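You operate a simulated robot arm through the tools that you are given. There is no shell and no other tool.

You are at the controls of a simulated two-armed robot. One attempt, no reset.

JOB
Do the test run on the green clipboard: that pump, that rate, till it shows END.
Fine: bring the pusher up to the plunger first; leave the other pump alone.

The check looks at the end state, three seconds after you hand in, the way a careful person would. Anything else that was tipped, shoved, dropped, spilled or broken makes it a failure.

ROBOT AND FRAMES
Two 7-joint arms with fingered hands on one trunk that stands fixed in place. Base frame: the origin is at the foot of the trunk, x ahead of it, y to its left, z up. Units: m, degrees, N and s.
The left shoulder is at [0.099, 0.128, 1.086], the right one opposite. Payload 5 kg a hand.
The TCP of each hand is the grasp point between the finger pads, 0.037 m short of the fingertips. In the tool frame z runs along the fingers and y along their closing line. Largest opening 0.124 m; the body of the gripper starts 0.043 m behind the TCP. The gripper is a hand of 3 fingers: y runs from the thumb to the fingers, the wrist lies at [-0.021, -0.116, -0.203] in the tool frame.
Orientation is that of the tool frame in the base frame, as a unit quaternion [x, y, z, w]. With the fingers straight down and the wrist toward the robot, the tool's x, y and z point along [0, 1, 0], [1, 0, 0] and [0, 0, -1] of the base frame.

CONTROLS
- The arms move only by the tool drive_tool. It takes "left_commands", "right_commands" or both (then of equal length, played together; a hand with none holds still); each is a list of rows, each a list of 6 numbers: the shift along the tool's x, y, z in m, then the turn, a rotation vector about the tool's x, y, z in degrees. In form: [[tx, ty, tz, rx, ry, rz], ...]. A call has 1 to 20 rows; each row is the pose to reach, as a shift and turn from the pose commanded when the call began, along the tool's axes at that moment. Rows are played at 5 a second. More than 0.05 m and 8.6 degrees between two rows, and nothing of the call is played. Where a pose cannot be reached the arm comes as near as it can. A force on the tool above 50 N (or 10 N above the force at the start of the call, whichever is more), or a blocked arm, ends the call early, and 0.2 s more pass. In this call time passes only in rows, and 0.2 s behind the last. The reply holds the time, the measured pose of the TCP, the force on the tool along the base axes, the opening and the grip force, in the units named above and with some noise, with the torque about the TCP (base axes, N m) and any sound that the robot's microphone picked up, and new pictures: "views" is both (left out), scene, wrist or none (wrist: the cameras of the hands that moved).
- Cameras (640 x 400 px; columns grow to the right, rows downward): "scene" is now at [0.2505, 0.0597, 1.2716]; the picture's right is [0.63, -0.78, 0.00], its down [-0.25, -0.20, -0.95] and it looks along [0.73, 0.60, -0.32] (base axes); focal length 268 px, centre (320, 200). "left" rides on the left gripper at [-0.072, -0.104, -0.154] in its tool frame; the picture's right is [-0.83, -0.26, 0.49], its down [0.51, -0.72, 0.47] and it looks along [0.23, 0.64, 0.73] (tool axes); focal length 243 px, centre (320, 200). "right" rides on the right gripper at [0.072, -0.104, -0.154] in its tool frame; the picture's right is [-0.83, 0.26, -0.49], its down [-0.51, -0.72, 0.47] and it looks along [-0.23, 0.64, 0.73] (tool axes); focal length 243 px, centre (320, 200). There is no depth. A picture from a camera that has moved, and an enlarged one, comes with that camera's place and axes in the base frame and with its lens.
- lift_body(by): slides the trunk up (or, below 0, down) by that many m; the arms and the scene camera ride with it, the base frame stays. It gives what a move gives, with no picture.
- finger_targets(index, middle, thumb_bend, thumb_turn, hand): sets how far each is bent, from 0 (flat) to 100 (curled in); at 30 the hand is open as for a grip, at 70 the pads meet at the TCP. One left out holds its place. A second passes; each finger stops where it meets its share of the squeeze, and holds until it gets a number again. It is the only way to open and close the hand. It gives what a move gives, with no picture; readings hold the bend of each and the force on the fingers (four entries, about 0 where the hand has none), thumb and palm. thumb_turn goes from beside the hand (0) to across from the fingers (100), as for a grip.
- aim_head(pan, tilt): turns the head with the scene camera to pan (to the left, within 80 degrees either way) and tilt (down, from -29 to 69), counted from straight ahead of the robot. It gives what a move gives, and a new picture of the scene camera.
- close_up(camera, box): a new picture of the part [left, top, right, bottom] of that camera's present view, enlarged. The clock stands still meanwhile.
- close_job(): hands the job in; it is judged then, once.

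Nothing tells you positions but the pictures and the camera data. Unless the task says otherwise, let go and move clear before handing in.

The tools are called by a JSON object that holds its "fn" and its "kwargs". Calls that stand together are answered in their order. drive_tool: Moves the arms, as the interface text tells. Its arguments: {"type":"object","properties":{"left_commands":{"type":"array"},"right_commands":{"type":"array"},"views":{"type":"string","enum":["both","scene","wrist","none"]}},"required":[]} The other tools are called the same way: lift_body (by) slides the trunk up or down; finger_targets (index, middle, thumb_bend, thumb_turn, hand) moves the fingers one by one; aim_head (pan, tilt) turns the head that bears the scene camera; close_up (camera, box) takes an enlarged picture of a part of a camera's view; close_job () hands the job in.

At the start:

```text
time_s: 0.0
left_tcp_pos: [0.3983, 0.5946, 1.1831]
left_tool_rot: [0.707, 0.707, 0.0, 0.001]
left_wrist_force: [-0.1, -0.3, 0.6]
left_wrist_torque: [-0.01, 0.03, 0.02]
left_grip_width: 0.1238
left_grip_force: 0.0
left_shape: jaw
left_bend: [30.0, 30.0, 30.0, 98.0]
left_finger forces: [0.1, 0.1, 0.1, 0.0, 0.0, 0.0]
right_tcp_pos: [0.7685, 0.0037, 1.1679]
right_tool_rot: [0.707, 0.707, 0.0, -0.001]
right_wrist_force: [0.0, 0.1, 0.3]
right_wrist_torque: [0.0, -0.01, -0.05]
right_grip_width: 0.1236
right_grip_force: 0.0
right_shape: jaw
right_bend: [30.0, 30.0, 30.0, 98.0]
right_finger forces: [0.0, 0.0, 0.1, 0.0, 0.0, 0.0]
trunk travel left (down, up): [-0.275, 0.288]
head pan, tilt: [39.0, 18.9]
```

scene: 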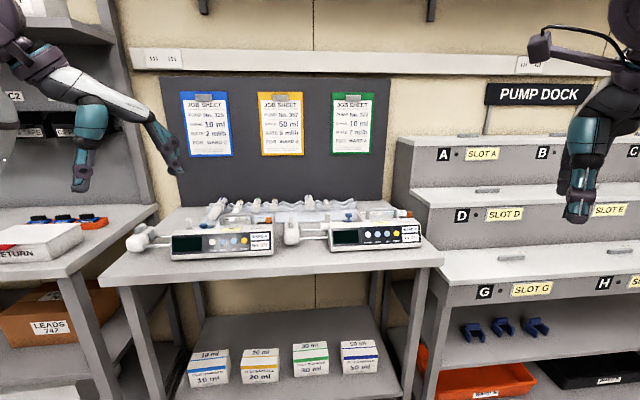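
right: 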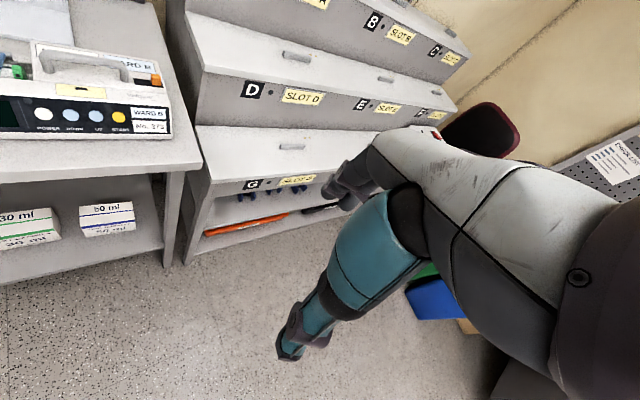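
left: 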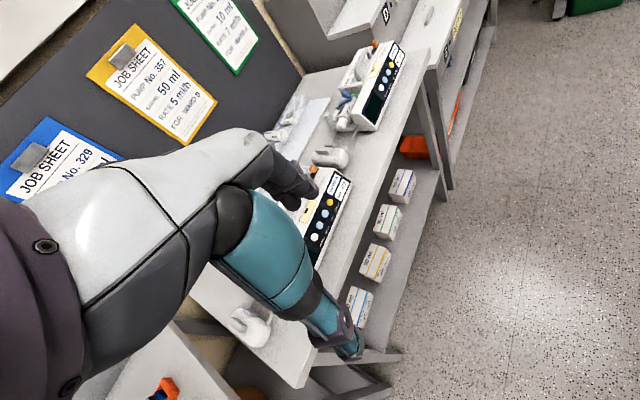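

I see two syringe pumps on a bench, with three job sheets (blue, yellow, green) on a board behind. I'll read the green sheet and the pump labels up close first.

{"fn": "close_up", "kwargs": {"camera": "scene", "box": [320, 85, 390, 160]}}

{"fn": "close_up", "kwargs": {"camera": "scene", "box": [280, 190, 440, 290]}}

{"fn": "close_up", "kwargs": {"camera": "scene", "box": [120, 190, 280, 290]}}

{"fn": "close_up", "kwargs": {"camera": "right", "box": [0, 30, 190, 150]}}

{"fn": "close_up", "kwargs": {"camera": "left", "box": [220, 30, 420, 155]}}

```text
5.33 times, centred on (355, 122) of scene
camera zoom: at [0.2505, 0.0597, 1.2716], right [0.63, -0.78, 0.0], down [-0.25, -0.2, -0.95], along [0.73, 0.6, -0.32], focal length 1428 px, centre (133, 613)
```

zoom: 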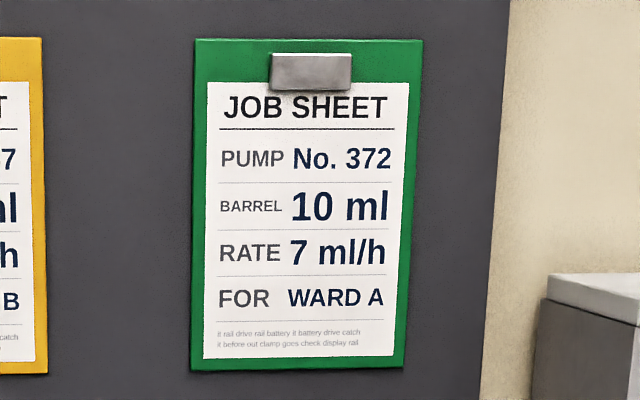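

```text
4.00 times, centred on (360, 240) of scene
camera zoom: at [0.2505, 0.0597, 1.2716], right [0.63, -0.78, 0.0], down [-0.25, -0.2, -0.95], along [0.73, 0.6, -0.32], focal length 1071 px, centre (160, 40)
```

zoom: 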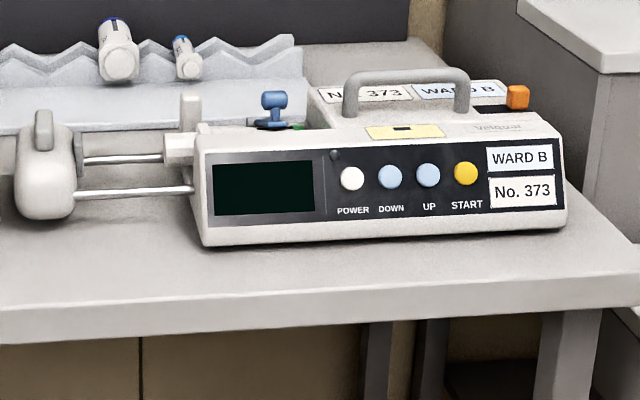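

```text
4.00 times, centred on (200, 240) of scene
camera zoom: at [0.2505, 0.0597, 1.2716], right [0.63, -0.78, 0.0], down [-0.25, -0.2, -0.95], along [0.73, 0.6, -0.32], focal length 1071 px, centre (800, 40)
```

zoom: 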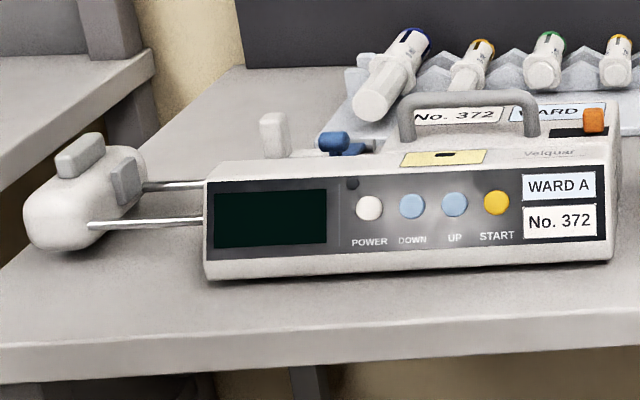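

```text
3.33 times, centred on (95, 90) of right
camera zoom: at [0.665, 0.0775, 1.3216], right [0.26, -0.83, 0.49], down [-0.72, -0.51, -0.47], along [0.64, -0.23, -0.73], focal length 809 px, centre (1070, 567)
```

zoom: 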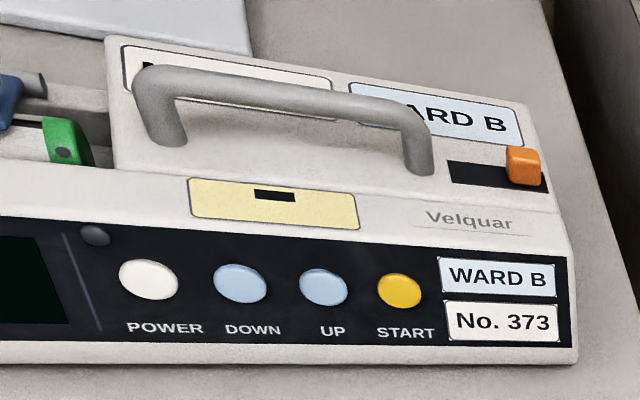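

```text
3.20 times, centred on (320, 92) of left
camera zoom: at [0.2942, 0.5229, 1.3363], right [-0.26, -0.83, -0.49], down [-0.72, 0.51, -0.47], along [0.64, 0.23, -0.73], focal length 776 px, centre (320, 544)
```

zoom: 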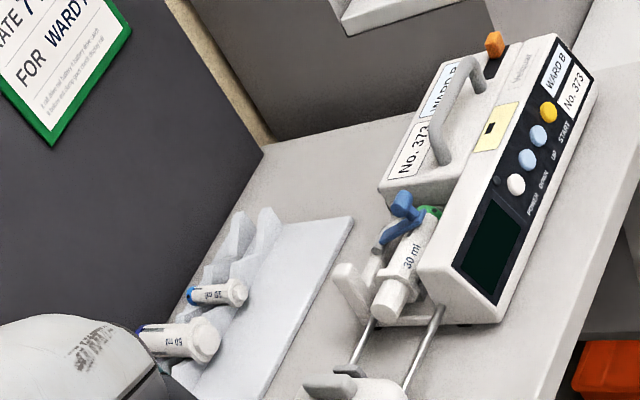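

The green sheet calls for pump No. 372 (the left one, Ward A), a 10 ml barrel and 7 ml/h. Next I look at pump 372 from the left-hand camera and from a better head angle.

{"fn": "close_up", "kwargs": {"camera": "left", "box": [220, 130, 400, 270]}}

{"fn": "close_up", "kwargs": {"camera": "left", "box": [200, 270, 360, 370]}}

{"fn": "aim_head", "kwargs": {"pan": 60, "tilt": 30}}

```text
2.86 times, centred on (310, 200) of left
camera zoom: at [0.2942, 0.5229, 1.3363], right [-0.26, -0.83, -0.49], down [-0.72, 0.51, -0.47], along [0.64, 0.23, -0.73], focal length 693 px, centre (349, 200)
```

zoom: 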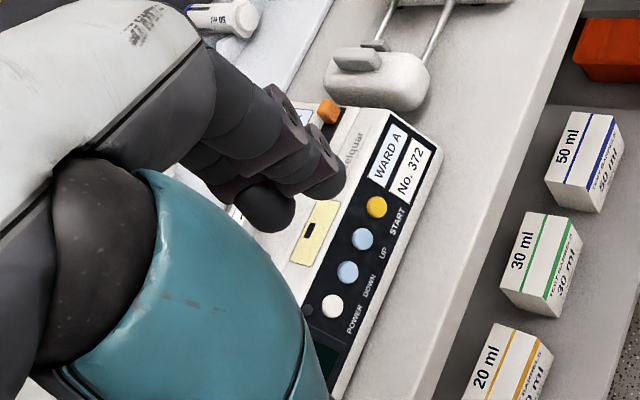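

```text
4.00 times, centred on (280, 320) of left
camera zoom: at [0.2942, 0.5229, 1.3363], right [-0.26, -0.83, -0.49], down [-0.72, 0.51, -0.47], along [0.64, 0.23, -0.73], focal length 970 px, centre (480, -280)
```

zoom: 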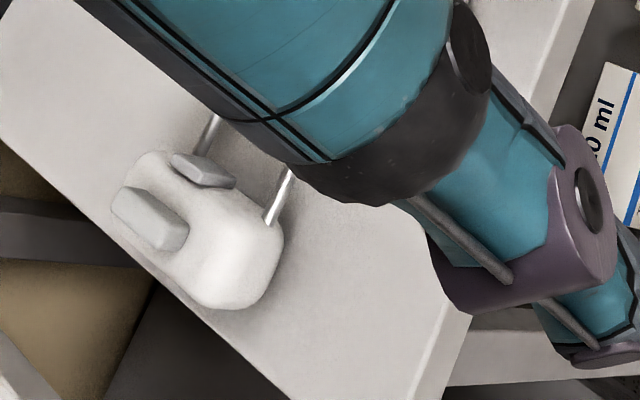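

```text
time_s: 0.8
left_tcp_pos: [0.3993, 0.5957, 1.1834]
left_tool_rot: [0.707, 0.707, 0.0, 0.0]
left_wrist_force: [0.3, 0.0, 0.4]
left_wrist_torque: [0.01, 0.0, 0.01]
left_grip_width: 0.1236
left_grip_force: 0.1
left_shape: jaw
left_bend: [30.0, 30.0, 30.0, 98.0]
left_finger forces: [0.0, 0.1, 0.0, 0.1, 0.1, 0.0]
right_tcp_pos: [0.7692, 0.0032, 1.1682]
right_tool_rot: [0.707, 0.707, 0.0, 0.0]
right_wrist_force: [0.7, -0.6, -0.3]
right_wrist_torque: [0.01, 0.01, -0.01]
right_grip_width: 0.1239
right_grip_force: 0.0
right_shape: jaw
right_bend: [30.0, 30.0, 30.0, 98.0]
right_finger forces: [0.0, 0.0, 0.0, 0.0, 0.1, 0.0]
trunk travel left (down, up): [-0.275, 0.288]
head pan, tilt: [60.0, 30.0]
camera scene: at [0.2233, 0.0793, 1.2539], right [0.87, -0.5, 0.0], down [-0.25, -0.43, -0.87], along [0.43, 0.75, -0.5], focal length 268 px, centre (320, 200)
```

scene: 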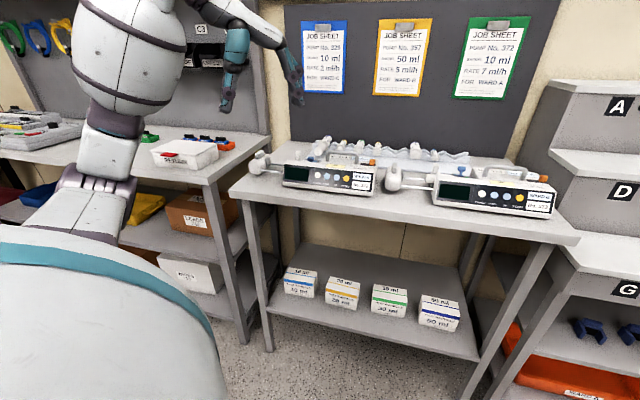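

Pump 372 START is at roughly (0.62, 0.63, 0.94), and its pusher is pulled out to the left. I need to know whether a syringe is in pump 372, so I raise the trunk to look down into it.

{"fn": "lift_body", "kwargs": {"by": 0.28}}

{"fn": "aim_head", "kwargs": {"pan": 55, "tilt": 40}}

{"fn": "close_up", "kwargs": {"camera": "scene", "box": [240, 130, 400, 230]}}

```text
time_s: 3.7
left_tcp_pos: [0.3985, 0.5962, 1.4623]
left_tool_rot: [0.707, 0.707, 0.0, -0.001]
left_wrist_force: [1.2, 0.8, 0.1]
left_wrist_torque: [-0.06, -0.04, 0.01]
left_grip_width: 0.1236
left_grip_force: 0.1
left_shape: jaw
left_bend: [30.0, 30.0, 30.0, 98.0]
left_finger forces: [0.0, 0.0, 0.0, 0.0, 0.1, 0.0]
right_tcp_pos: [0.7707, 0.0044, 1.4462]
right_tool_rot: [0.707, 0.707, -0.001, -0.001]
right_wrist_force: [0.2, 0.3, -0.7]
right_wrist_torque: [0.02, 0.02, -0.01]
right_grip_width: 0.1238
right_grip_force: 0.1
right_shape: jaw
right_bend: [30.0, 30.0, 30.0, 98.0]
right_finger forces: [0.1, 0.0, 0.0, 0.1, 0.0, 0.0]
trunk travel left (down, up): [-0.555, 0.008]
head pan, tilt: [60.0, 30.0]
```

```text
time_s: 4.4
left_tcp_pos: [0.401, 0.5948, 1.462]
left_tool_rot: [0.707, 0.707, 0.0, 0.0]
left_wrist_force: [0.6, 0.6, 0.7]
left_wrist_torque: [0.01, 0.01, -0.02]
left_grip_width: 0.1235
left_grip_force: 0.1
left_shape: jaw
left_bend: [30.0, 30.0, 30.0, 98.0]
left_finger forces: [0.1, 0.1, 0.1, 0.1, 0.0, 0.0]
right_tcp_pos: [0.771, 0.0038, 1.4476]
right_tool_rot: [0.707, 0.707, -0.001, -0.001]
right_wrist_force: [-0.5, 0.9, -0.5]
right_wrist_torque: [-0.02, 0.0, 0.01]
right_grip_width: 0.1237
right_grip_force: 0.0
right_shape: jaw
right_bend: [30.0, 30.0, 30.0, 98.0]
right_finger forces: [0.0, 0.0, 0.0, 0.0, 0.1, 0.1]
trunk travel left (down, up): [-0.555, 0.008]
head pan, tilt: [55.0, 40.0]
camera scene: at [0.0894, 0.0708, 1.5499], right [0.82, -0.57, 0.0], down [-0.37, -0.53, -0.77], along [0.44, 0.63, -0.64], focal length 268 px, centre (320, 200)
```

scene: 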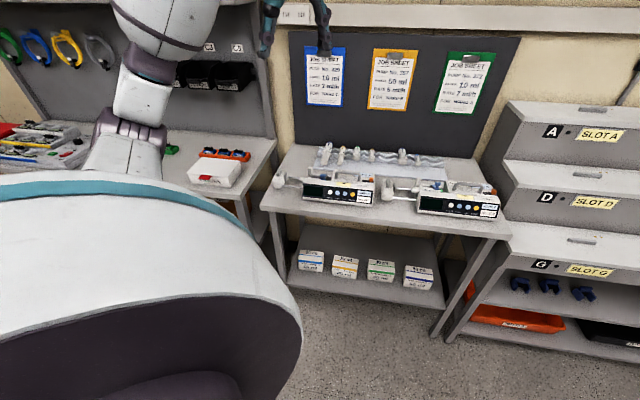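

```text
4.00 times, centred on (320, 180) of scene
camera zoom: at [0.0894, 0.0708, 1.5499], right [0.82, -0.57, 0.0], down [-0.37, -0.53, -0.77], along [0.44, 0.63, -0.64], focal length 1071 px, centre (320, 280)
```

zoom: 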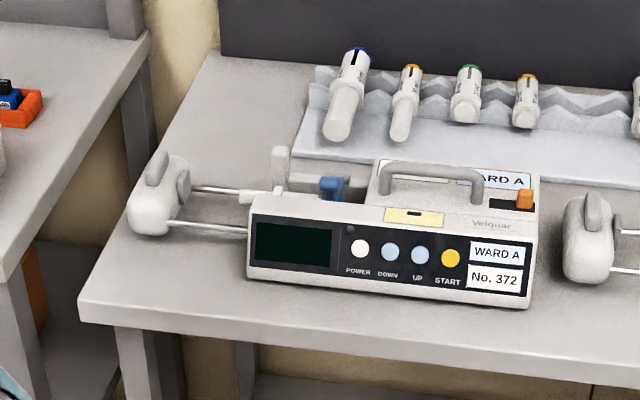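

{"fn": "close_up", "kwargs": {"camera": "scene", "box": [295, 160, 355, 198]}}

{"fn": "close_up", "kwargs": {"camera": "scene", "box": [310, 135, 390, 185]}}

{"fn": "close_up", "kwargs": {"camera": "scene", "box": [375, 140, 465, 200]}}

{"fn": "close_up", "kwargs": {"camera": "left", "box": [200, 50, 520, 250]}}

```text
10.53 times, centred on (325, 179) of scene
camera zoom: at [0.0894, 0.0708, 1.5499], right [0.82, -0.57, 0.0], down [-0.37, -0.53, -0.77], along [0.44, 0.63, -0.64], focal length 2819 px, centre (267, 421)
```

zoom: 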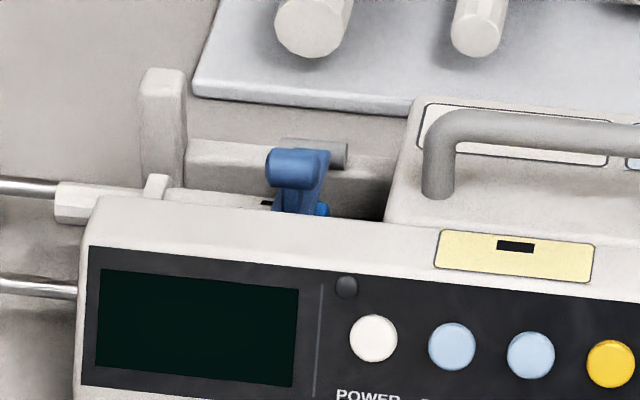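

```text
8.00 times, centred on (350, 160) of scene
camera zoom: at [0.0894, 0.0708, 1.5499], right [0.82, -0.57, 0.0], down [-0.37, -0.53, -0.77], along [0.44, 0.63, -0.64], focal length 2143 px, centre (80, 520)
```

zoom: 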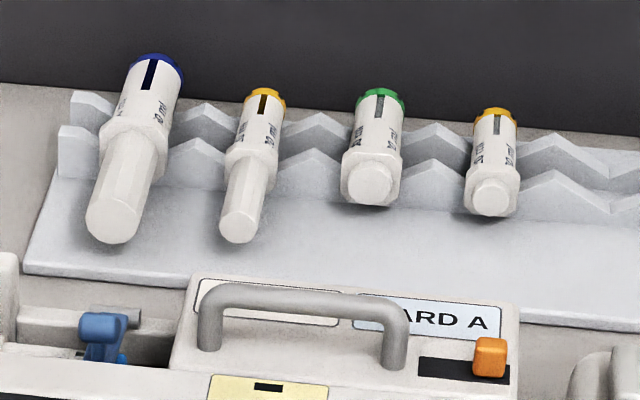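

```text
6.67 times, centred on (420, 170) of scene
camera zoom: at [0.0894, 0.0708, 1.5499], right [0.82, -0.57, 0.0], down [-0.37, -0.53, -0.77], along [0.44, 0.63, -0.64], focal length 1786 px, centre (-347, 400)
```

zoom: 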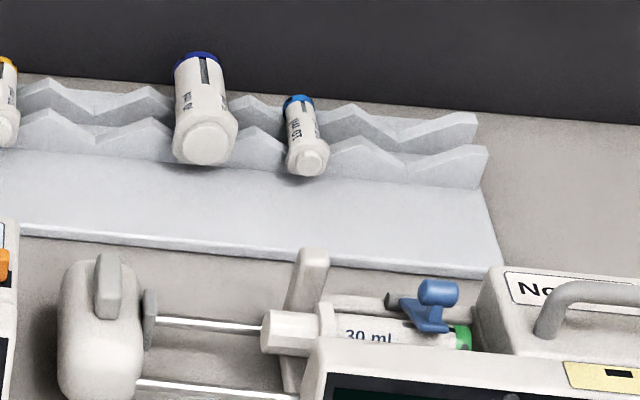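

```text
2.00 times, centred on (360, 150) of left
camera zoom: at [0.2951, 0.5231, 1.616], right [-0.26, -0.83, -0.49], down [-0.72, 0.51, -0.47], along [0.64, 0.23, -0.73], focal length 485 px, centre (240, 300)
```

zoom: 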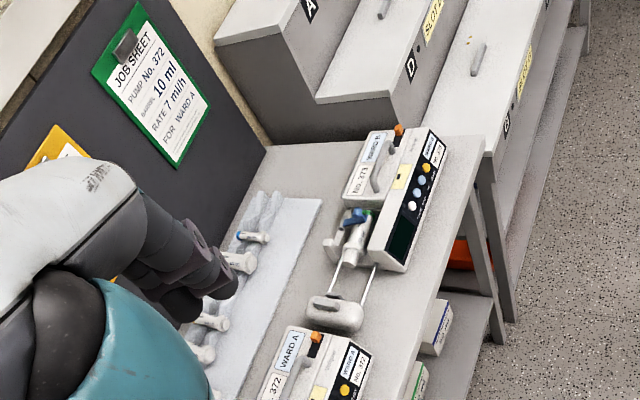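

A small syringe with a light-blue cap seems already to lie in pump 372's cradle. I'll bring the left hand over with its camera turned to look down at the cradle, clamp and pusher, keeping high above everything.

{"fn": "drive_tool", "kwargs": {"left_commands": [[0.033, 0.004, 0.02, 0, 0, -7.5], [0.066, 0.008, 0.04, 0, 0, -15], [0.1, 0.012, 0.06, 0, 0, -22.5], [0.133, 0.016, 0.08, 0, 0, -30], [0.166, 0.02, 0.1, 0, 0, -37.5], [0.2, 0.024, 0.12, 0, 0, -45]]}}

```text
time_s: 5.8
left_tcp_pos: [0.4219, 0.7972, 1.3409]
left_tool_rot: [0.382, 0.924, 0.0, 0.0]
left_wrist_force: [0.1, 0.0, -0.8]
left_wrist_torque: [0.0, 0.0, 0.02]
left_grip_width: 0.1236
left_grip_force: 0.0
left_shape: jaw
left_bend: [30.0, 30.0, 30.0, 98.0]
left_finger forces: [0.1, 0.0, 0.1, 0.1, 0.1, 0.1]
right_tcp_pos: [0.7693, 0.0037, 1.4478]
right_tool_rot: [0.707, 0.707, 0.0, -0.001]
right_wrist_force: [0.3, -0.3, 0.1]
right_wrist_torque: [-0.01, 0.01, 0.02]
right_grip_width: 0.1236
right_grip_force: 0.0
right_shape: jaw
right_bend: [30.0, 30.0, 30.0, 98.0]
right_finger forces: [0.1, 0.1, 0.0, 0.0, 0.1, 0.0]
trunk travel left (down, up): [-0.555, 0.008]
head pan, tilt: [55.0, 40.0]
camera scene: at [0.0889, 0.0716, 1.5499], right [0.82, -0.57, 0.0], down [-0.37, -0.53, -0.77], along [0.44, 0.63, -0.64], focal length 268 px, centre (320, 200)
camera left: at [0.399, 0.6724, 1.4948], right [0.4, -0.77, -0.49], down [-0.87, -0.15, -0.47], along [0.29, 0.62, -0.73], focal length 243 px, centre (320, 200)
```

scene: 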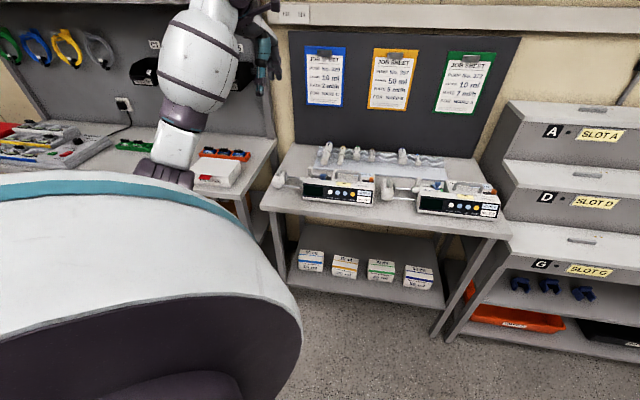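
left: 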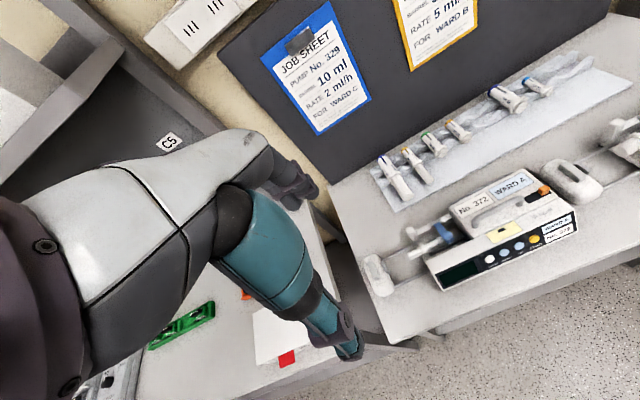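

{"fn": "close_up", "kwargs": {"camera": "left", "box": [350, 205, 470, 305]}}

{"fn": "close_up", "kwargs": {"camera": "left", "box": [470, 170, 590, 270]}}

{"fn": "close_up", "kwargs": {"camera": "left", "box": [360, 70, 560, 205]}}

{"fn": "close_up", "kwargs": {"camera": "left", "box": [540, 110, 640, 190]}}

```text
4.00 times, centred on (410, 255) of left
camera zoom: at [0.399, 0.6724, 1.4948], right [0.4, -0.77, -0.49], down [-0.87, -0.15, -0.47], along [0.29, 0.62, -0.73], focal length 970 px, centre (-40, -20)
```

zoom: 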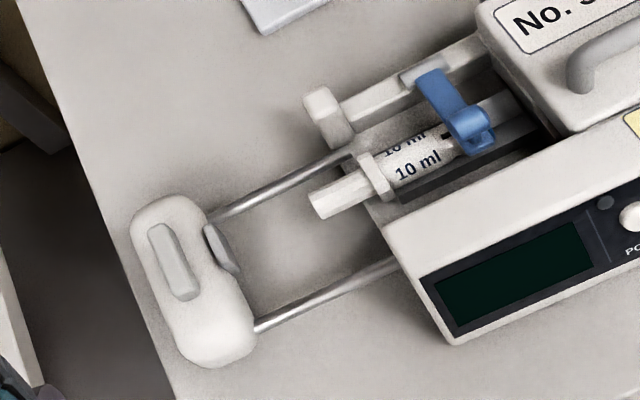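

```text
4.00 times, centred on (530, 220) of left
camera zoom: at [0.399, 0.6724, 1.4948], right [0.4, -0.77, -0.49], down [-0.87, -0.15, -0.47], along [0.29, 0.62, -0.73], focal length 970 px, centre (-520, 120)
```

zoom: 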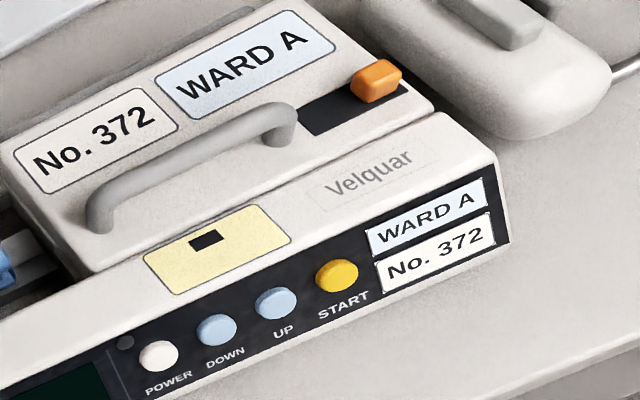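

```text
2.96 times, centred on (460, 138) of left
camera zoom: at [0.399, 0.6724, 1.4948], right [0.4, -0.77, -0.49], down [-0.87, -0.15, -0.47], along [0.29, 0.62, -0.73], focal length 719 px, centre (-95, 385)
```

zoom: 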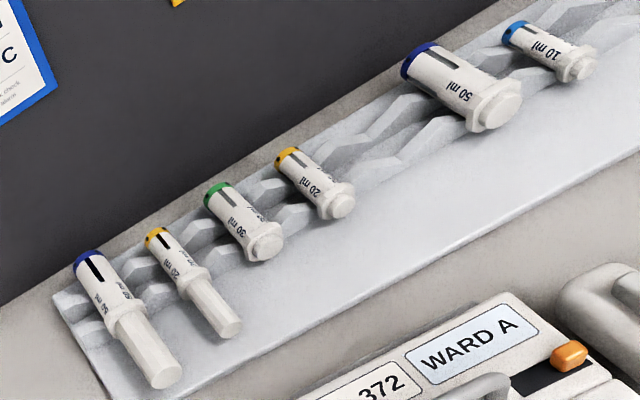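

```text
5.00 times, centred on (590, 150) of left
camera zoom: at [0.399, 0.6724, 1.4948], right [0.4, -0.77, -0.49], down [-0.87, -0.15, -0.47], along [0.29, 0.62, -0.73], focal length 1213 px, centre (-1030, 450)
```

zoom: 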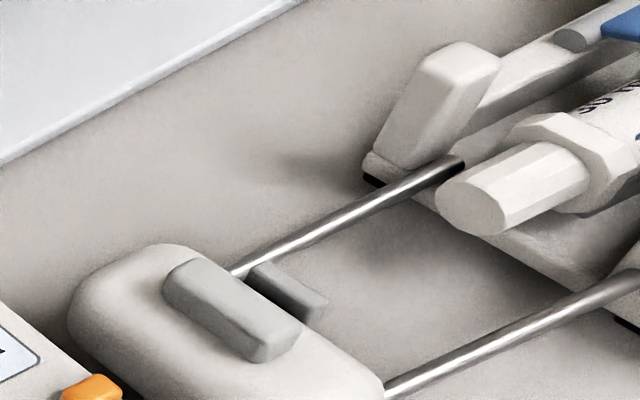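

A 10 ml barrel is clamped in pump 372 with its plunger out, and the pusher sits about 6 cm short of it. I'll look closely at the pusher block, lever and clamp before touching anything.

{"fn": "close_up", "kwargs": {"camera": "left", "box": [355, 245, 415, 305]}}

{"fn": "close_up", "kwargs": {"camera": "left", "box": [410, 215, 470, 260]}}

{"fn": "close_up", "kwargs": {"camera": "scene", "box": [268, 165, 308, 195]}}

{"fn": "close_up", "kwargs": {"camera": "left", "box": [480, 205, 550, 260]}}

```text
6.67 times, centred on (385, 275) of left
camera zoom: at [0.399, 0.6724, 1.4948], right [0.4, -0.77, -0.49], down [-0.87, -0.15, -0.47], along [0.29, 0.62, -0.73], focal length 1618 px, centre (-113, -300)
```

zoom: 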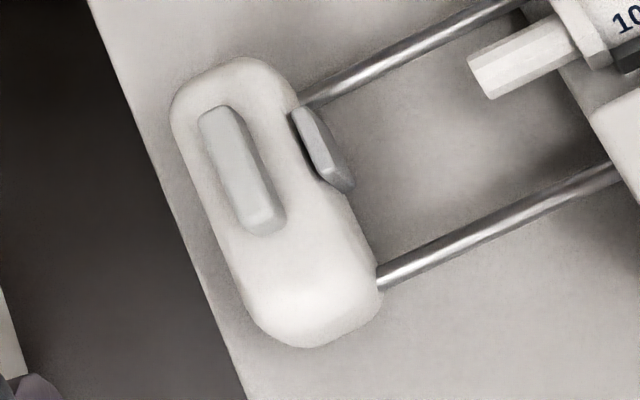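

```text
8.89 times, centred on (440, 238) of left
camera zoom: at [0.399, 0.6724, 1.4948], right [0.4, -0.77, -0.49], down [-0.87, -0.15, -0.47], along [0.29, 0.62, -0.73], focal length 2157 px, centre (-747, -133)
```

zoom: 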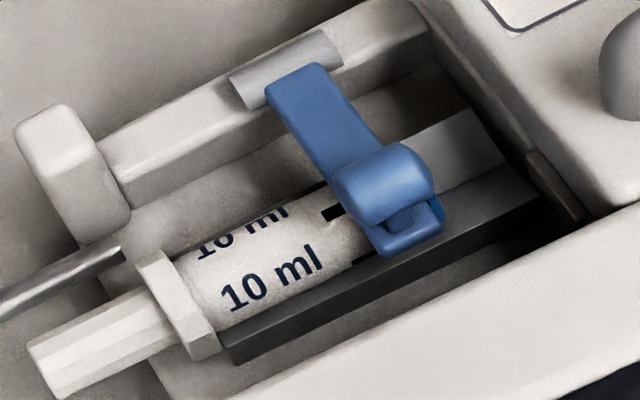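

```text
13.33 times, centred on (288, 180) of scene
camera zoom: at [0.0889, 0.0716, 1.5499], right [0.82, -0.57, 0.0], down [-0.37, -0.53, -0.77], along [0.44, 0.63, -0.64], focal length 3571 px, centre (747, 467)
```

zoom: 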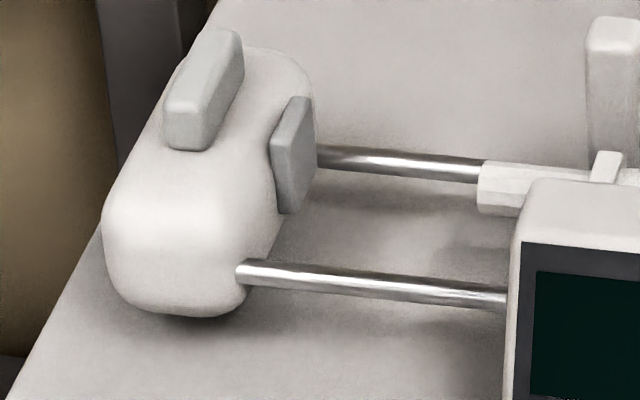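

```text
7.27 times, centred on (515, 232) of left
camera zoom: at [0.399, 0.6724, 1.4948], right [0.4, -0.77, -0.49], down [-0.87, -0.15, -0.47], along [0.29, 0.62, -0.73], focal length 1764 px, centre (-1098, -36)
```

zoom: 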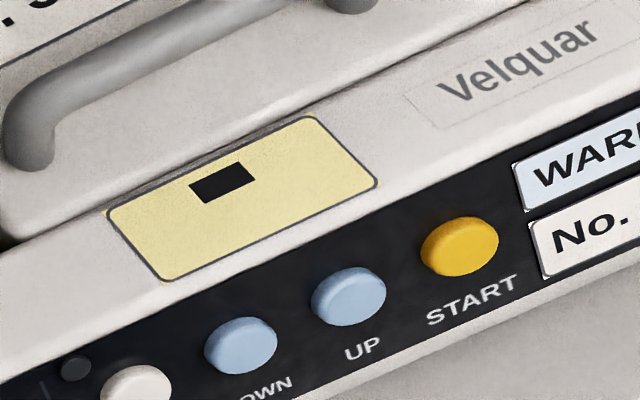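

The barrel is clamped properly; the pusher block has a grey lever on top and a plate facing the plunger. I'll make a pointing shape with the left hand (index out, the others curled) and see where its tip lies.

{"fn": "finger_targets", "kwargs": {"hand": "left", "index": 10, "middle": 100, "thumb_bend": 100}}

{"fn": "close_up", "kwargs": {"camera": "left", "box": [0, 0, 640, 400]}}

{"fn": "close_up", "kwargs": {"camera": "scene", "box": [140, 0, 300, 190]}}

```text
time_s: 6.8
left_tcp_pos: [0.4214, 0.7958, 1.3426]
left_tool_rot: [0.382, 0.924, 0.001, -0.001]
left_wrist_force: [0.3, 0.3, -0.6]
left_wrist_torque: [0.0, 0.01, 0.01]
left_grip_width: 0.0518
left_grip_force: 0.0
left_shape: fingers
left_bend: [10.0, 100.0, 100.0, 98.0]
left_finger forces: [0.0, 0.0, 0.0, 0.1, 0.0, 0.0]
right_tcp_pos: [0.7701, 0.0035, 1.4481]
right_tool_rot: [0.707, 0.707, 0.0, 0.0]
right_wrist_force: [-0.2, -0.5, 0.6]
right_wrist_torque: [0.03, -0.01, 0.01]
right_grip_width: 0.1236
right_grip_force: 0.0
right_shape: jaw
right_bend: [30.0, 30.0, 30.0, 98.0]
right_finger forces: [0.1, 0.0, 0.1, 0.0, 0.0, 0.0]
trunk travel left (down, up): [-0.555, 0.008]
head pan, tilt: [55.0, 40.0]
```

```text
1.00 times, centred on (320, 200) of left (not enlarged: the box is as wide or as high as the picture)
camera zoom: at [0.3983, 0.671, 1.4958], right [0.4, -0.77, -0.49], down [-0.87, -0.15, -0.47], along [0.29, 0.62, -0.73], focal length 243 px, centre (320, 200)
```

zoom: 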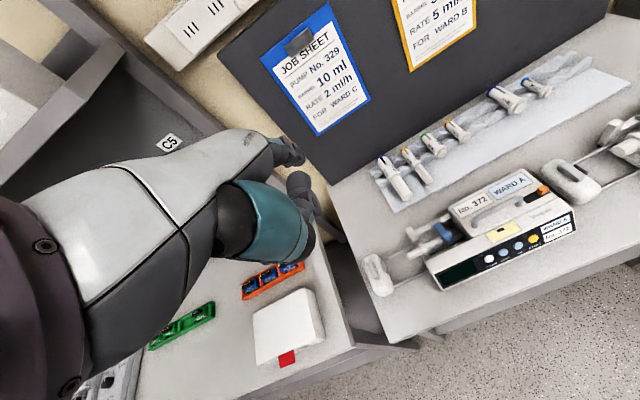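

```text
2.11 times, centred on (220, 95) of scene
camera zoom: at [0.0885, 0.0706, 1.55], right [0.82, -0.57, 0.0], down [-0.37, -0.53, -0.77], along [0.44, 0.63, -0.64], focal length 564 px, centre (530, 421)
```

zoom: 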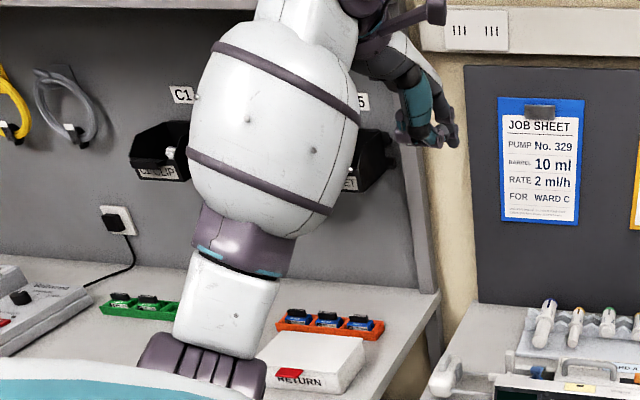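

{"fn": "close_up", "kwargs": {"camera": "left", "box": [200, 110, 360, 270]}}

{"fn": "close_up", "kwargs": {"camera": "scene", "box": [220, 0, 270, 40]}}

```text
2.50 times, centred on (280, 190) of left
camera zoom: at [0.3983, 0.671, 1.4958], right [0.4, -0.77, -0.49], down [-0.87, -0.15, -0.47], along [0.29, 0.62, -0.73], focal length 606 px, centre (420, 225)
```

zoom: 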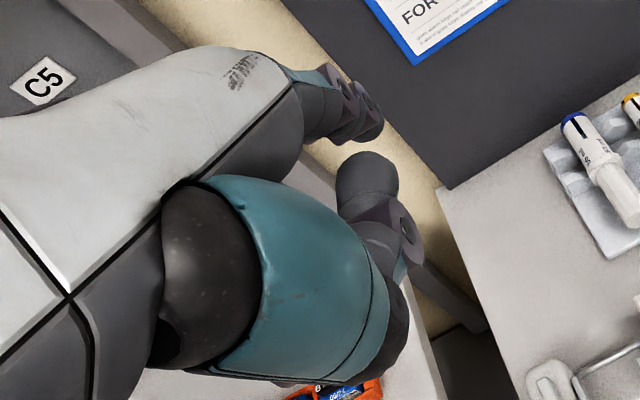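

```text
10.00 times, centred on (245, 20) of scene
camera zoom: at [0.0885, 0.0706, 1.55], right [0.82, -0.57, 0.0], down [-0.37, -0.53, -0.77], along [0.44, 0.63, -0.64], focal length 2678 px, centre (1070, 2000)
```

zoom: 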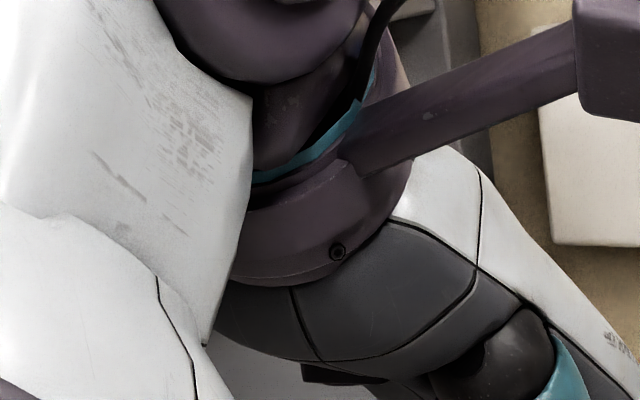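

{"fn": "finger_targets", "kwargs": {"hand": "left", "index": 60, "middle": 100, "thumb_bend": 100, "thumb_turn": 0}}

{"fn": "close_up", "kwargs": {"camera": "left", "box": [200, 110, 360, 270]}}

{"fn": "close_up", "kwargs": {"camera": "scene", "box": [220, 20, 300, 80]}}

```text
time_s: 7.8
left_tcp_pos: [0.4194, 0.7953, 1.3417]
left_tool_rot: [0.383, 0.924, 0.0, 0.0]
left_wrist_force: [0.9, 0.3, -0.2]
left_wrist_torque: [0.0, 0.02, 0.0]
left_grip_width: 0.0755
left_grip_force: 0.0
left_shape: fingers
left_bend: [60.0, 100.0, 100.0, 0.0]
left_finger forces: [0.1, 0.0, 0.0, 0.0, 0.0, 0.0]
right_tcp_pos: [0.7692, 0.0049, 1.4477]
right_tool_rot: [0.708, 0.707, 0.0, 0.0]
right_wrist_force: [0.3, -1.2, -0.2]
right_wrist_torque: [0.03, 0.03, 0.02]
right_grip_width: 0.1237
right_grip_force: 0.1
right_shape: jaw
right_bend: [30.0, 30.0, 30.0, 98.0]
right_finger forces: [0.0, 0.0, 0.1, 0.1, 0.0, 0.0]
trunk travel left (down, up): [-0.555, 0.008]
head pan, tilt: [55.0, 40.0]
```

```text
2.50 times, centred on (280, 190) of left
camera zoom: at [0.3983, 0.671, 1.4957], right [0.4, -0.77, -0.49], down [-0.87, -0.15, -0.47], along [0.29, 0.62, -0.73], focal length 606 px, centre (420, 225)
```

zoom: 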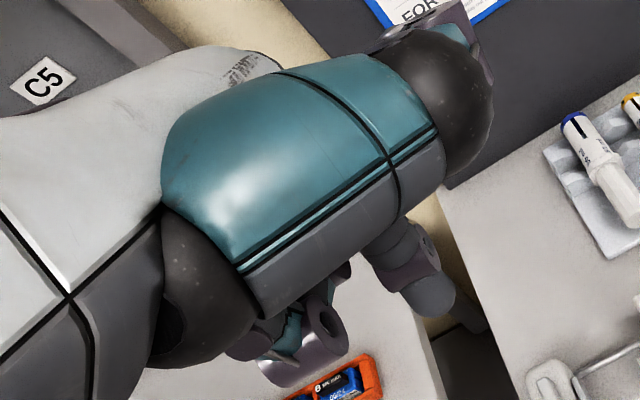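

```text
6.67 times, centred on (260, 50) of scene
camera zoom: at [0.0885, 0.0706, 1.55], right [0.82, -0.57, 0.0], down [-0.37, -0.53, -0.77], along [0.44, 0.63, -0.64], focal length 1786 px, centre (720, 1200)
```

zoom: 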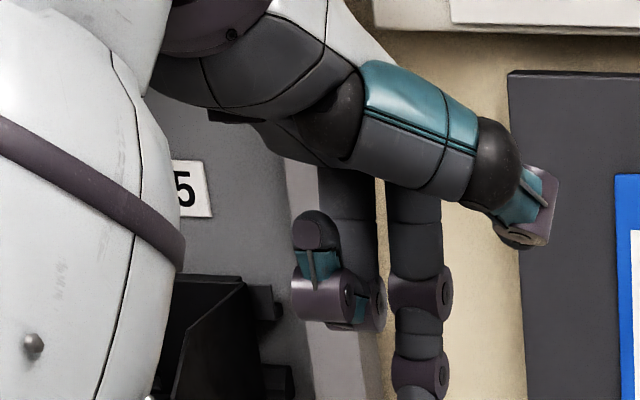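

{"fn": "finger_targets", "kwargs": {"hand": "left", "thumb_turn": 100}}

{"fn": "close_up", "kwargs": {"camera": "left", "box": [200, 110, 360, 270]}}

{"fn": "close_up", "kwargs": {"camera": "scene", "box": [220, 20, 300, 80]}}

```text
time_s: 8.8
left_tcp_pos: [0.4212, 0.7967, 1.3419]
left_tool_rot: [0.383, 0.924, -0.001, 0.0]
left_wrist_force: [-0.4, 0.8, 0.9]
left_wrist_torque: [0.0, -0.01, -0.02]
left_grip_width: 0.0392
left_grip_force: 0.1
left_shape: fingers
left_bend: [59.0, 100.0, 99.0, 91.0]
left_finger forces: [0.0, 0.0, 0.0, 0.0, 0.0, 0.0]
right_tcp_pos: [0.7679, 0.0028, 1.4473]
right_tool_rot: [0.707, 0.707, 0.0, 0.0]
right_wrist_force: [-0.7, 0.1, 0.4]
right_wrist_torque: [0.0, 0.0, 0.0]
right_grip_width: 0.1235
right_grip_force: 0.1
right_shape: jaw
right_bend: [30.0, 30.0, 30.0, 98.0]
right_finger forces: [0.1, 0.0, 0.1, 0.1, 0.1, 0.0]
trunk travel left (down, up): [-0.555, 0.008]
head pan, tilt: [55.0, 40.0]
```

```text
2.50 times, centred on (280, 190) of left
camera zoom: at [0.3984, 0.6711, 1.4957], right [0.4, -0.77, -0.49], down [-0.87, -0.15, -0.47], along [0.29, 0.62, -0.73], focal length 606 px, centre (420, 225)
```

zoom: 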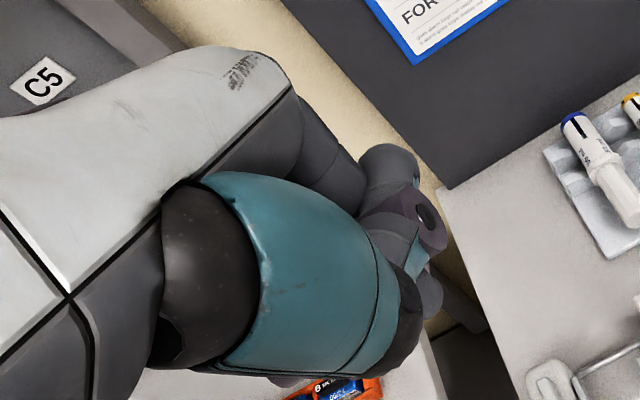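

```text
6.67 times, centred on (260, 50) of scene
camera zoom: at [0.0885, 0.0707, 1.55], right [0.82, -0.57, 0.0], down [-0.37, -0.53, -0.77], along [0.44, 0.63, -0.64], focal length 1786 px, centre (720, 1200)
```

zoom: 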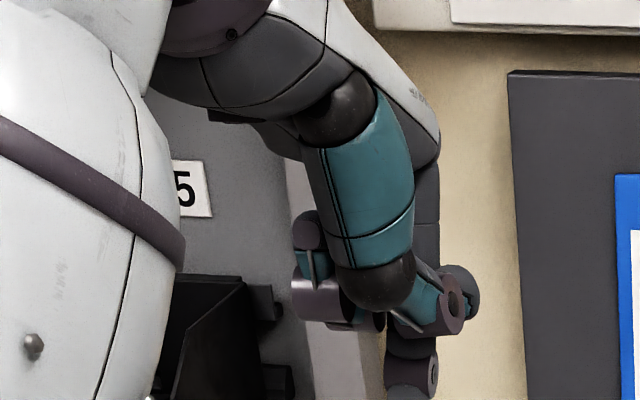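

{"fn": "finger_targets", "kwargs": {"hand": "left", "index": 55, "thumb_bend": 70, "thumb_turn": 60}}

{"fn": "close_up", "kwargs": {"camera": "left", "box": [200, 110, 360, 270]}}

{"fn": "close_up", "kwargs": {"camera": "scene", "box": [220, 20, 300, 100]}}

```text
time_s: 9.8
left_tcp_pos: [0.4212, 0.7962, 1.3415]
left_tool_rot: [0.382, 0.924, 0.001, 0.001]
left_wrist_force: [0.4, 0.4, 0.4]
left_wrist_torque: [0.0, -0.03, 0.04]
left_grip_width: 0.0547
left_grip_force: 0.0
left_shape: fingers
left_bend: [55.0, 100.0, 70.0, 62.0]
left_finger forces: [0.0, 0.0, 0.1, 0.1, 0.0, 0.0]
right_tcp_pos: [0.7696, 0.0039, 1.448]
right_tool_rot: [0.707, 0.707, 0.001, 0.0]
right_wrist_force: [-0.1, 0.5, 0.0]
right_wrist_torque: [-0.01, 0.0, 0.0]
right_grip_width: 0.1237
right_grip_force: 0.1
right_shape: jaw
right_bend: [30.0, 30.0, 30.0, 98.0]
right_finger forces: [0.0, 0.0, 0.0, 0.0, 0.0, 0.0]
trunk travel left (down, up): [-0.555, 0.008]
head pan, tilt: [55.0, 40.0]
```

```text
2.50 times, centred on (280, 190) of left
camera zoom: at [0.3983, 0.671, 1.4957], right [0.4, -0.77, -0.49], down [-0.87, -0.15, -0.47], along [0.29, 0.62, -0.73], focal length 606 px, centre (420, 225)
```

zoom: 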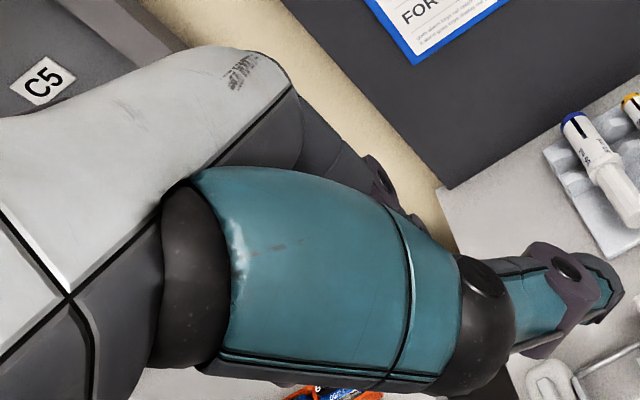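

```text
5.00 times, centred on (260, 60) of scene
camera zoom: at [0.0885, 0.0706, 1.55], right [0.82, -0.57, 0.0], down [-0.37, -0.53, -0.77], along [0.44, 0.63, -0.64], focal length 1339 px, centre (620, 900)
```

zoom: 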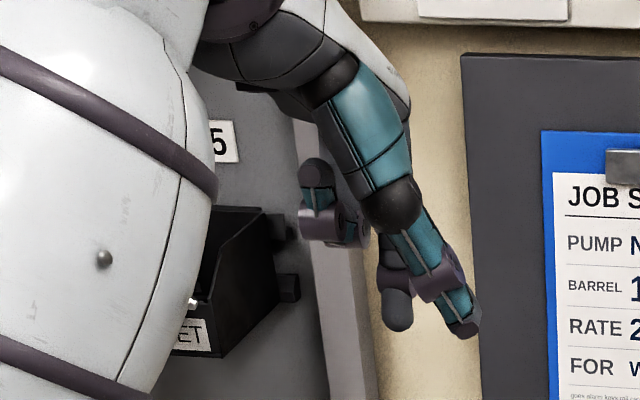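

{"fn": "finger_targets", "kwargs": {"hand": "left", "index": 45, "thumb_bend": 100, "thumb_turn": 60}}

{"fn": "finger_targets", "kwargs": {"hand": "left", "thumb_turn": 100}}

{"fn": "close_up", "kwargs": {"camera": "left", "box": [200, 110, 360, 270]}}

{"fn": "close_up", "kwargs": {"camera": "scene", "box": [220, 20, 300, 100]}}

```text
time_s: 10.8
left_tcp_pos: [0.4216, 0.7959, 1.3429]
left_tool_rot: [0.383, 0.924, 0.0, 0.0]
left_wrist_force: [0.8, -0.3, 0.4]
left_wrist_torque: [0.0, 0.02, -0.04]
left_grip_width: 0.0441
left_grip_force: 0.1
left_shape: fingers
left_bend: [45.0, 100.0, 100.0, 62.0]
left_finger forces: [0.0, 0.0, 0.1, 0.0, 0.0, 0.0]
right_tcp_pos: [0.7692, 0.0039, 1.4482]
right_tool_rot: [0.707, 0.707, 0.0, 0.0]
right_wrist_force: [0.5, -0.4, -0.3]
right_wrist_torque: [0.0, 0.01, -0.01]
right_grip_width: 0.1238
right_grip_force: 0.1
right_shape: jaw
right_bend: [30.0, 30.0, 30.0, 98.0]
right_finger forces: [0.0, 0.0, 0.1, 0.0, 0.0, 0.0]
trunk travel left (down, up): [-0.555, 0.008]
head pan, tilt: [55.0, 40.0]
```

```text
time_s: 11.8
left_tcp_pos: [0.4217, 0.7965, 1.3417]
left_tool_rot: [0.382, 0.924, 0.0, 0.0]
left_wrist_force: [0.1, -0.5, 0.5]
left_wrist_torque: [0.02, 0.01, 0.03]
left_grip_width: 0.0366
left_grip_force: 0.0
left_shape: fingers
left_bend: [43.0, 100.0, 99.0, 98.0]
left_finger forces: [0.0, 0.0, 0.1, 0.0, 0.0, 0.0]
right_tcp_pos: [0.7694, 0.0038, 1.4479]
right_tool_rot: [0.707, 0.707, 0.0, 0.0]
right_wrist_force: [-1.5, -0.2, 0.3]
right_wrist_torque: [-0.01, 0.0, 0.03]
right_grip_width: 0.1241
right_grip_force: 0.0
right_shape: jaw
right_bend: [30.0, 30.0, 30.0, 98.0]
right_finger forces: [0.0, 0.0, 0.0, 0.1, 0.1, 0.0]
trunk travel left (down, up): [-0.555, 0.008]
head pan, tilt: [55.0, 40.0]
```

```text
2.50 times, centred on (280, 190) of left
camera zoom: at [0.3983, 0.6711, 1.4957], right [0.4, -0.77, -0.49], down [-0.87, -0.15, -0.47], along [0.29, 0.62, -0.73], focal length 606 px, centre (420, 225)
```

zoom: 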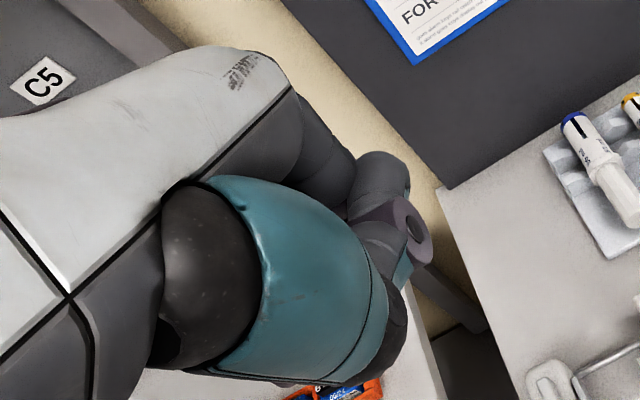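

```text
5.00 times, centred on (260, 60) of scene
camera zoom: at [0.0885, 0.0707, 1.55], right [0.82, -0.57, 0.0], down [-0.37, -0.53, -0.77], along [0.44, 0.63, -0.64], focal length 1339 px, centre (620, 900)
```

zoom: 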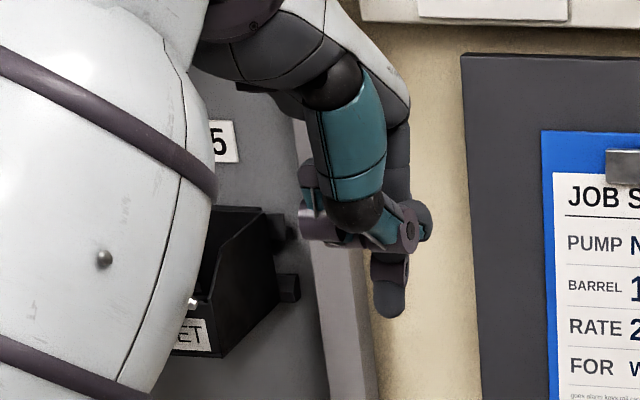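

The pointing pose works: the index tip sticks out about 5 cm past the folded thumb. Next I tilt the left hand 45° forward, still high in free air, and swing the right hand around so its camera can watch from the right.

{"fn": "drive_tool", "kwargs": {"left_commands": [[0, 0, 0, -7.5, 0, 0], [0, 0, 0, -15, 0, 0], [0, 0, 0, -22.5, 0, 0], [0, 0, 0, -30, 0, 0], [0, 0, 0, -37.5, 0, 0], [0, 0, 0, -45, 0, 0]]}}

{"fn": "lift_body", "kwargs": {"by": -0.24}}

{"fn": "aim_head", "kwargs": {"pan": 58, "tilt": 25}}

```text
time_s: 13.2
left_tcp_pos: [0.422, 0.7954, 1.3438]
left_tool_rot: [0.353, 0.853, 0.355, 0.147]
left_wrist_force: [0.0, -0.5, 1.0]
left_wrist_torque: [-0.04, 0.01, 0.01]
left_grip_width: 0.0368
left_grip_force: 0.0
left_shape: fingers
left_bend: [43.0, 100.0, 99.0, 98.0]
left_finger forces: [0.0, 0.0, 0.0, 0.0, 0.0, 0.1]
right_tcp_pos: [0.7685, 0.0038, 1.447]
right_tool_rot: [0.707, 0.707, 0.0, 0.0]
right_wrist_force: [-0.6, 1.3, 0.4]
right_wrist_torque: [-0.01, 0.0, 0.0]
right_grip_width: 0.1235
right_grip_force: 0.2
right_shape: jaw
right_bend: [30.0, 30.0, 30.0, 98.0]
right_finger forces: [0.0, 0.0, 0.0, 0.0, 0.0, 0.1]
trunk travel left (down, up): [-0.555, 0.008]
head pan, tilt: [55.0, 40.0]
camera scene: at [0.0886, 0.0705, 1.55], right [0.82, -0.57, 0.0], down [-0.37, -0.53, -0.77], along [0.44, 0.63, -0.64], focal length 268 px, centre (320, 200)
camera left: at [0.3442, 0.6154, 1.3776], right [0.7, -0.47, -0.53], down [-0.48, 0.23, -0.84], along [0.52, 0.85, -0.06], focal length 243 px, centre (320, 200)
```

scene: 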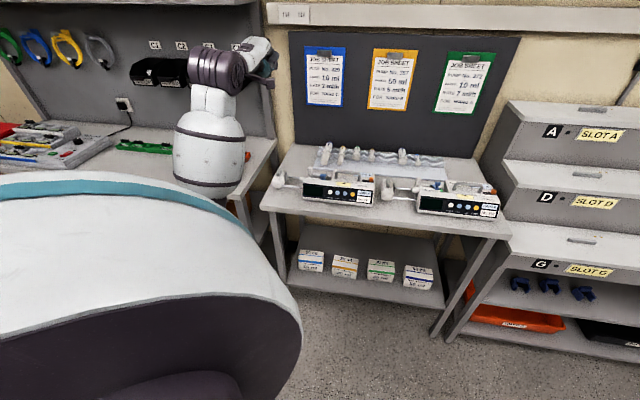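
left: 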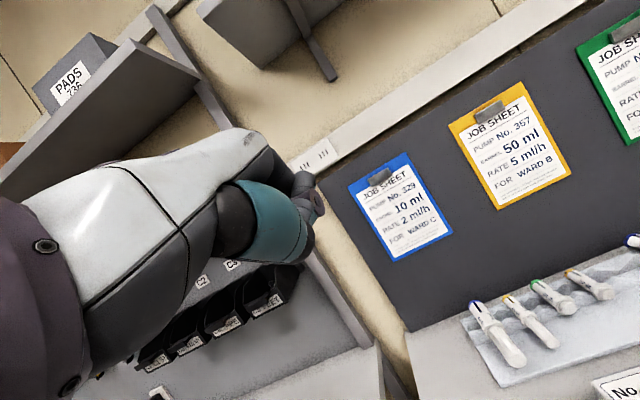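

```text
time_s: 15.7
left_tcp_pos: [0.4235, 0.7958, 1.103]
left_tool_rot: [0.354, 0.853, 0.354, 0.148]
left_wrist_force: [-0.5, -0.3, -0.3]
left_wrist_torque: [-0.02, 0.01, 0.0]
left_grip_width: 0.037
left_grip_force: 0.0
left_shape: fingers
left_bend: [43.0, 100.0, 99.0, 98.0]
left_finger forces: [0.0, 0.0, 0.1, 0.1, 0.1, 0.0]
right_tcp_pos: [0.7691, 0.0032, 1.2096]
right_tool_rot: [0.707, 0.707, 0.0, 0.0]
right_wrist_force: [-0.4, 0.2, -0.2]
right_wrist_torque: [0.02, 0.01, 0.02]
right_grip_width: 0.124
right_grip_force: 0.1
right_shape: jaw
right_bend: [30.0, 30.0, 30.0, 98.0]
right_finger forces: [0.0, 0.1, 0.0, 0.0, 0.0, 0.1]
trunk travel left (down, up): [-0.315, 0.248]
head pan, tilt: [55.0, 40.0]
```

```text
time_s: 16.5
left_tcp_pos: [0.4217, 0.7954, 1.1031]
left_tool_rot: [0.354, 0.853, 0.354, 0.147]
left_wrist_force: [0.0, 0.0, -0.5]
left_wrist_torque: [0.0, -0.02, 0.01]
left_grip_width: 0.0373
left_grip_force: 0.0
left_shape: fingers
left_bend: [43.0, 100.0, 99.0, 98.0]
left_finger forces: [0.0, 0.1, 0.1, 0.0, 0.1, 0.0]
right_tcp_pos: [0.7705, 0.0034, 1.2071]
right_tool_rot: [0.708, 0.707, 0.0, 0.0]
right_wrist_force: [0.3, 0.4, -0.5]
right_wrist_torque: [0.01, -0.03, 0.03]
right_grip_width: 0.1237
right_grip_force: 0.1
right_shape: jaw
right_bend: [30.0, 30.0, 30.0, 98.0]
right_finger forces: [0.0, 0.0, 0.1, 0.0, 0.0, 0.1]
trunk travel left (down, up): [-0.315, 0.248]
head pan, tilt: [58.0, 25.0]
camera scene: at [0.2166, 0.0792, 1.3024], right [0.85, -0.53, 0.0], down [-0.22, -0.36, -0.91], along [0.48, 0.77, -0.42], focal length 268 px, centre (320, 200)
```

scene: 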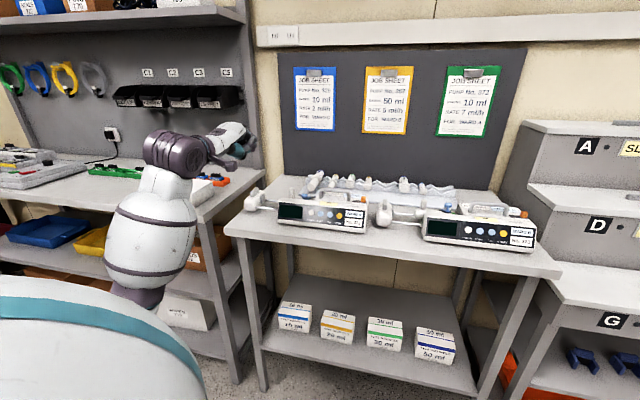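

{"fn": "close_up", "kwargs": {"camera": "scene", "box": [190, 110, 310, 230]}}

{"fn": "close_up", "kwargs": {"camera": "left", "box": [0, 0, 640, 400]}}

```text
3.33 times, centred on (250, 170) of scene
camera zoom: at [0.2166, 0.0792, 1.3024], right [0.85, -0.53, 0.0], down [-0.22, -0.36, -0.91], along [0.48, 0.77, -0.42], focal length 893 px, centre (553, 300)
```

zoom: 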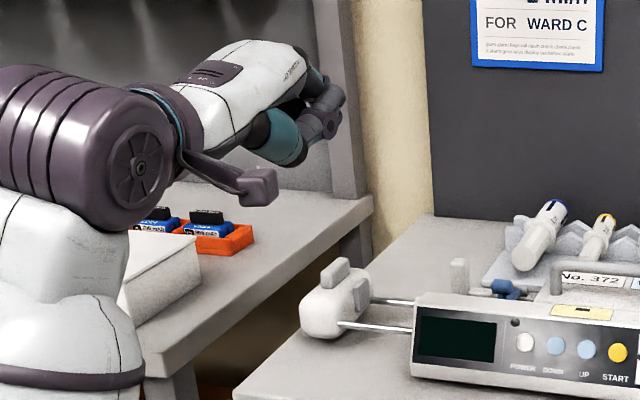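

```text
1.00 times, centred on (320, 200) of left (not enlarged: the box is as wide or as high as the picture)
camera zoom: at [0.3449, 0.6153, 1.1376], right [0.7, -0.47, -0.53], down [-0.48, 0.23, -0.84], along [0.52, 0.85, -0.06], focal length 243 px, centre (320, 200)
```

zoom: 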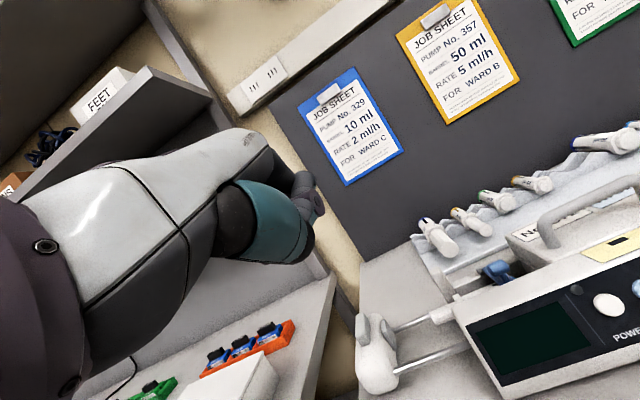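

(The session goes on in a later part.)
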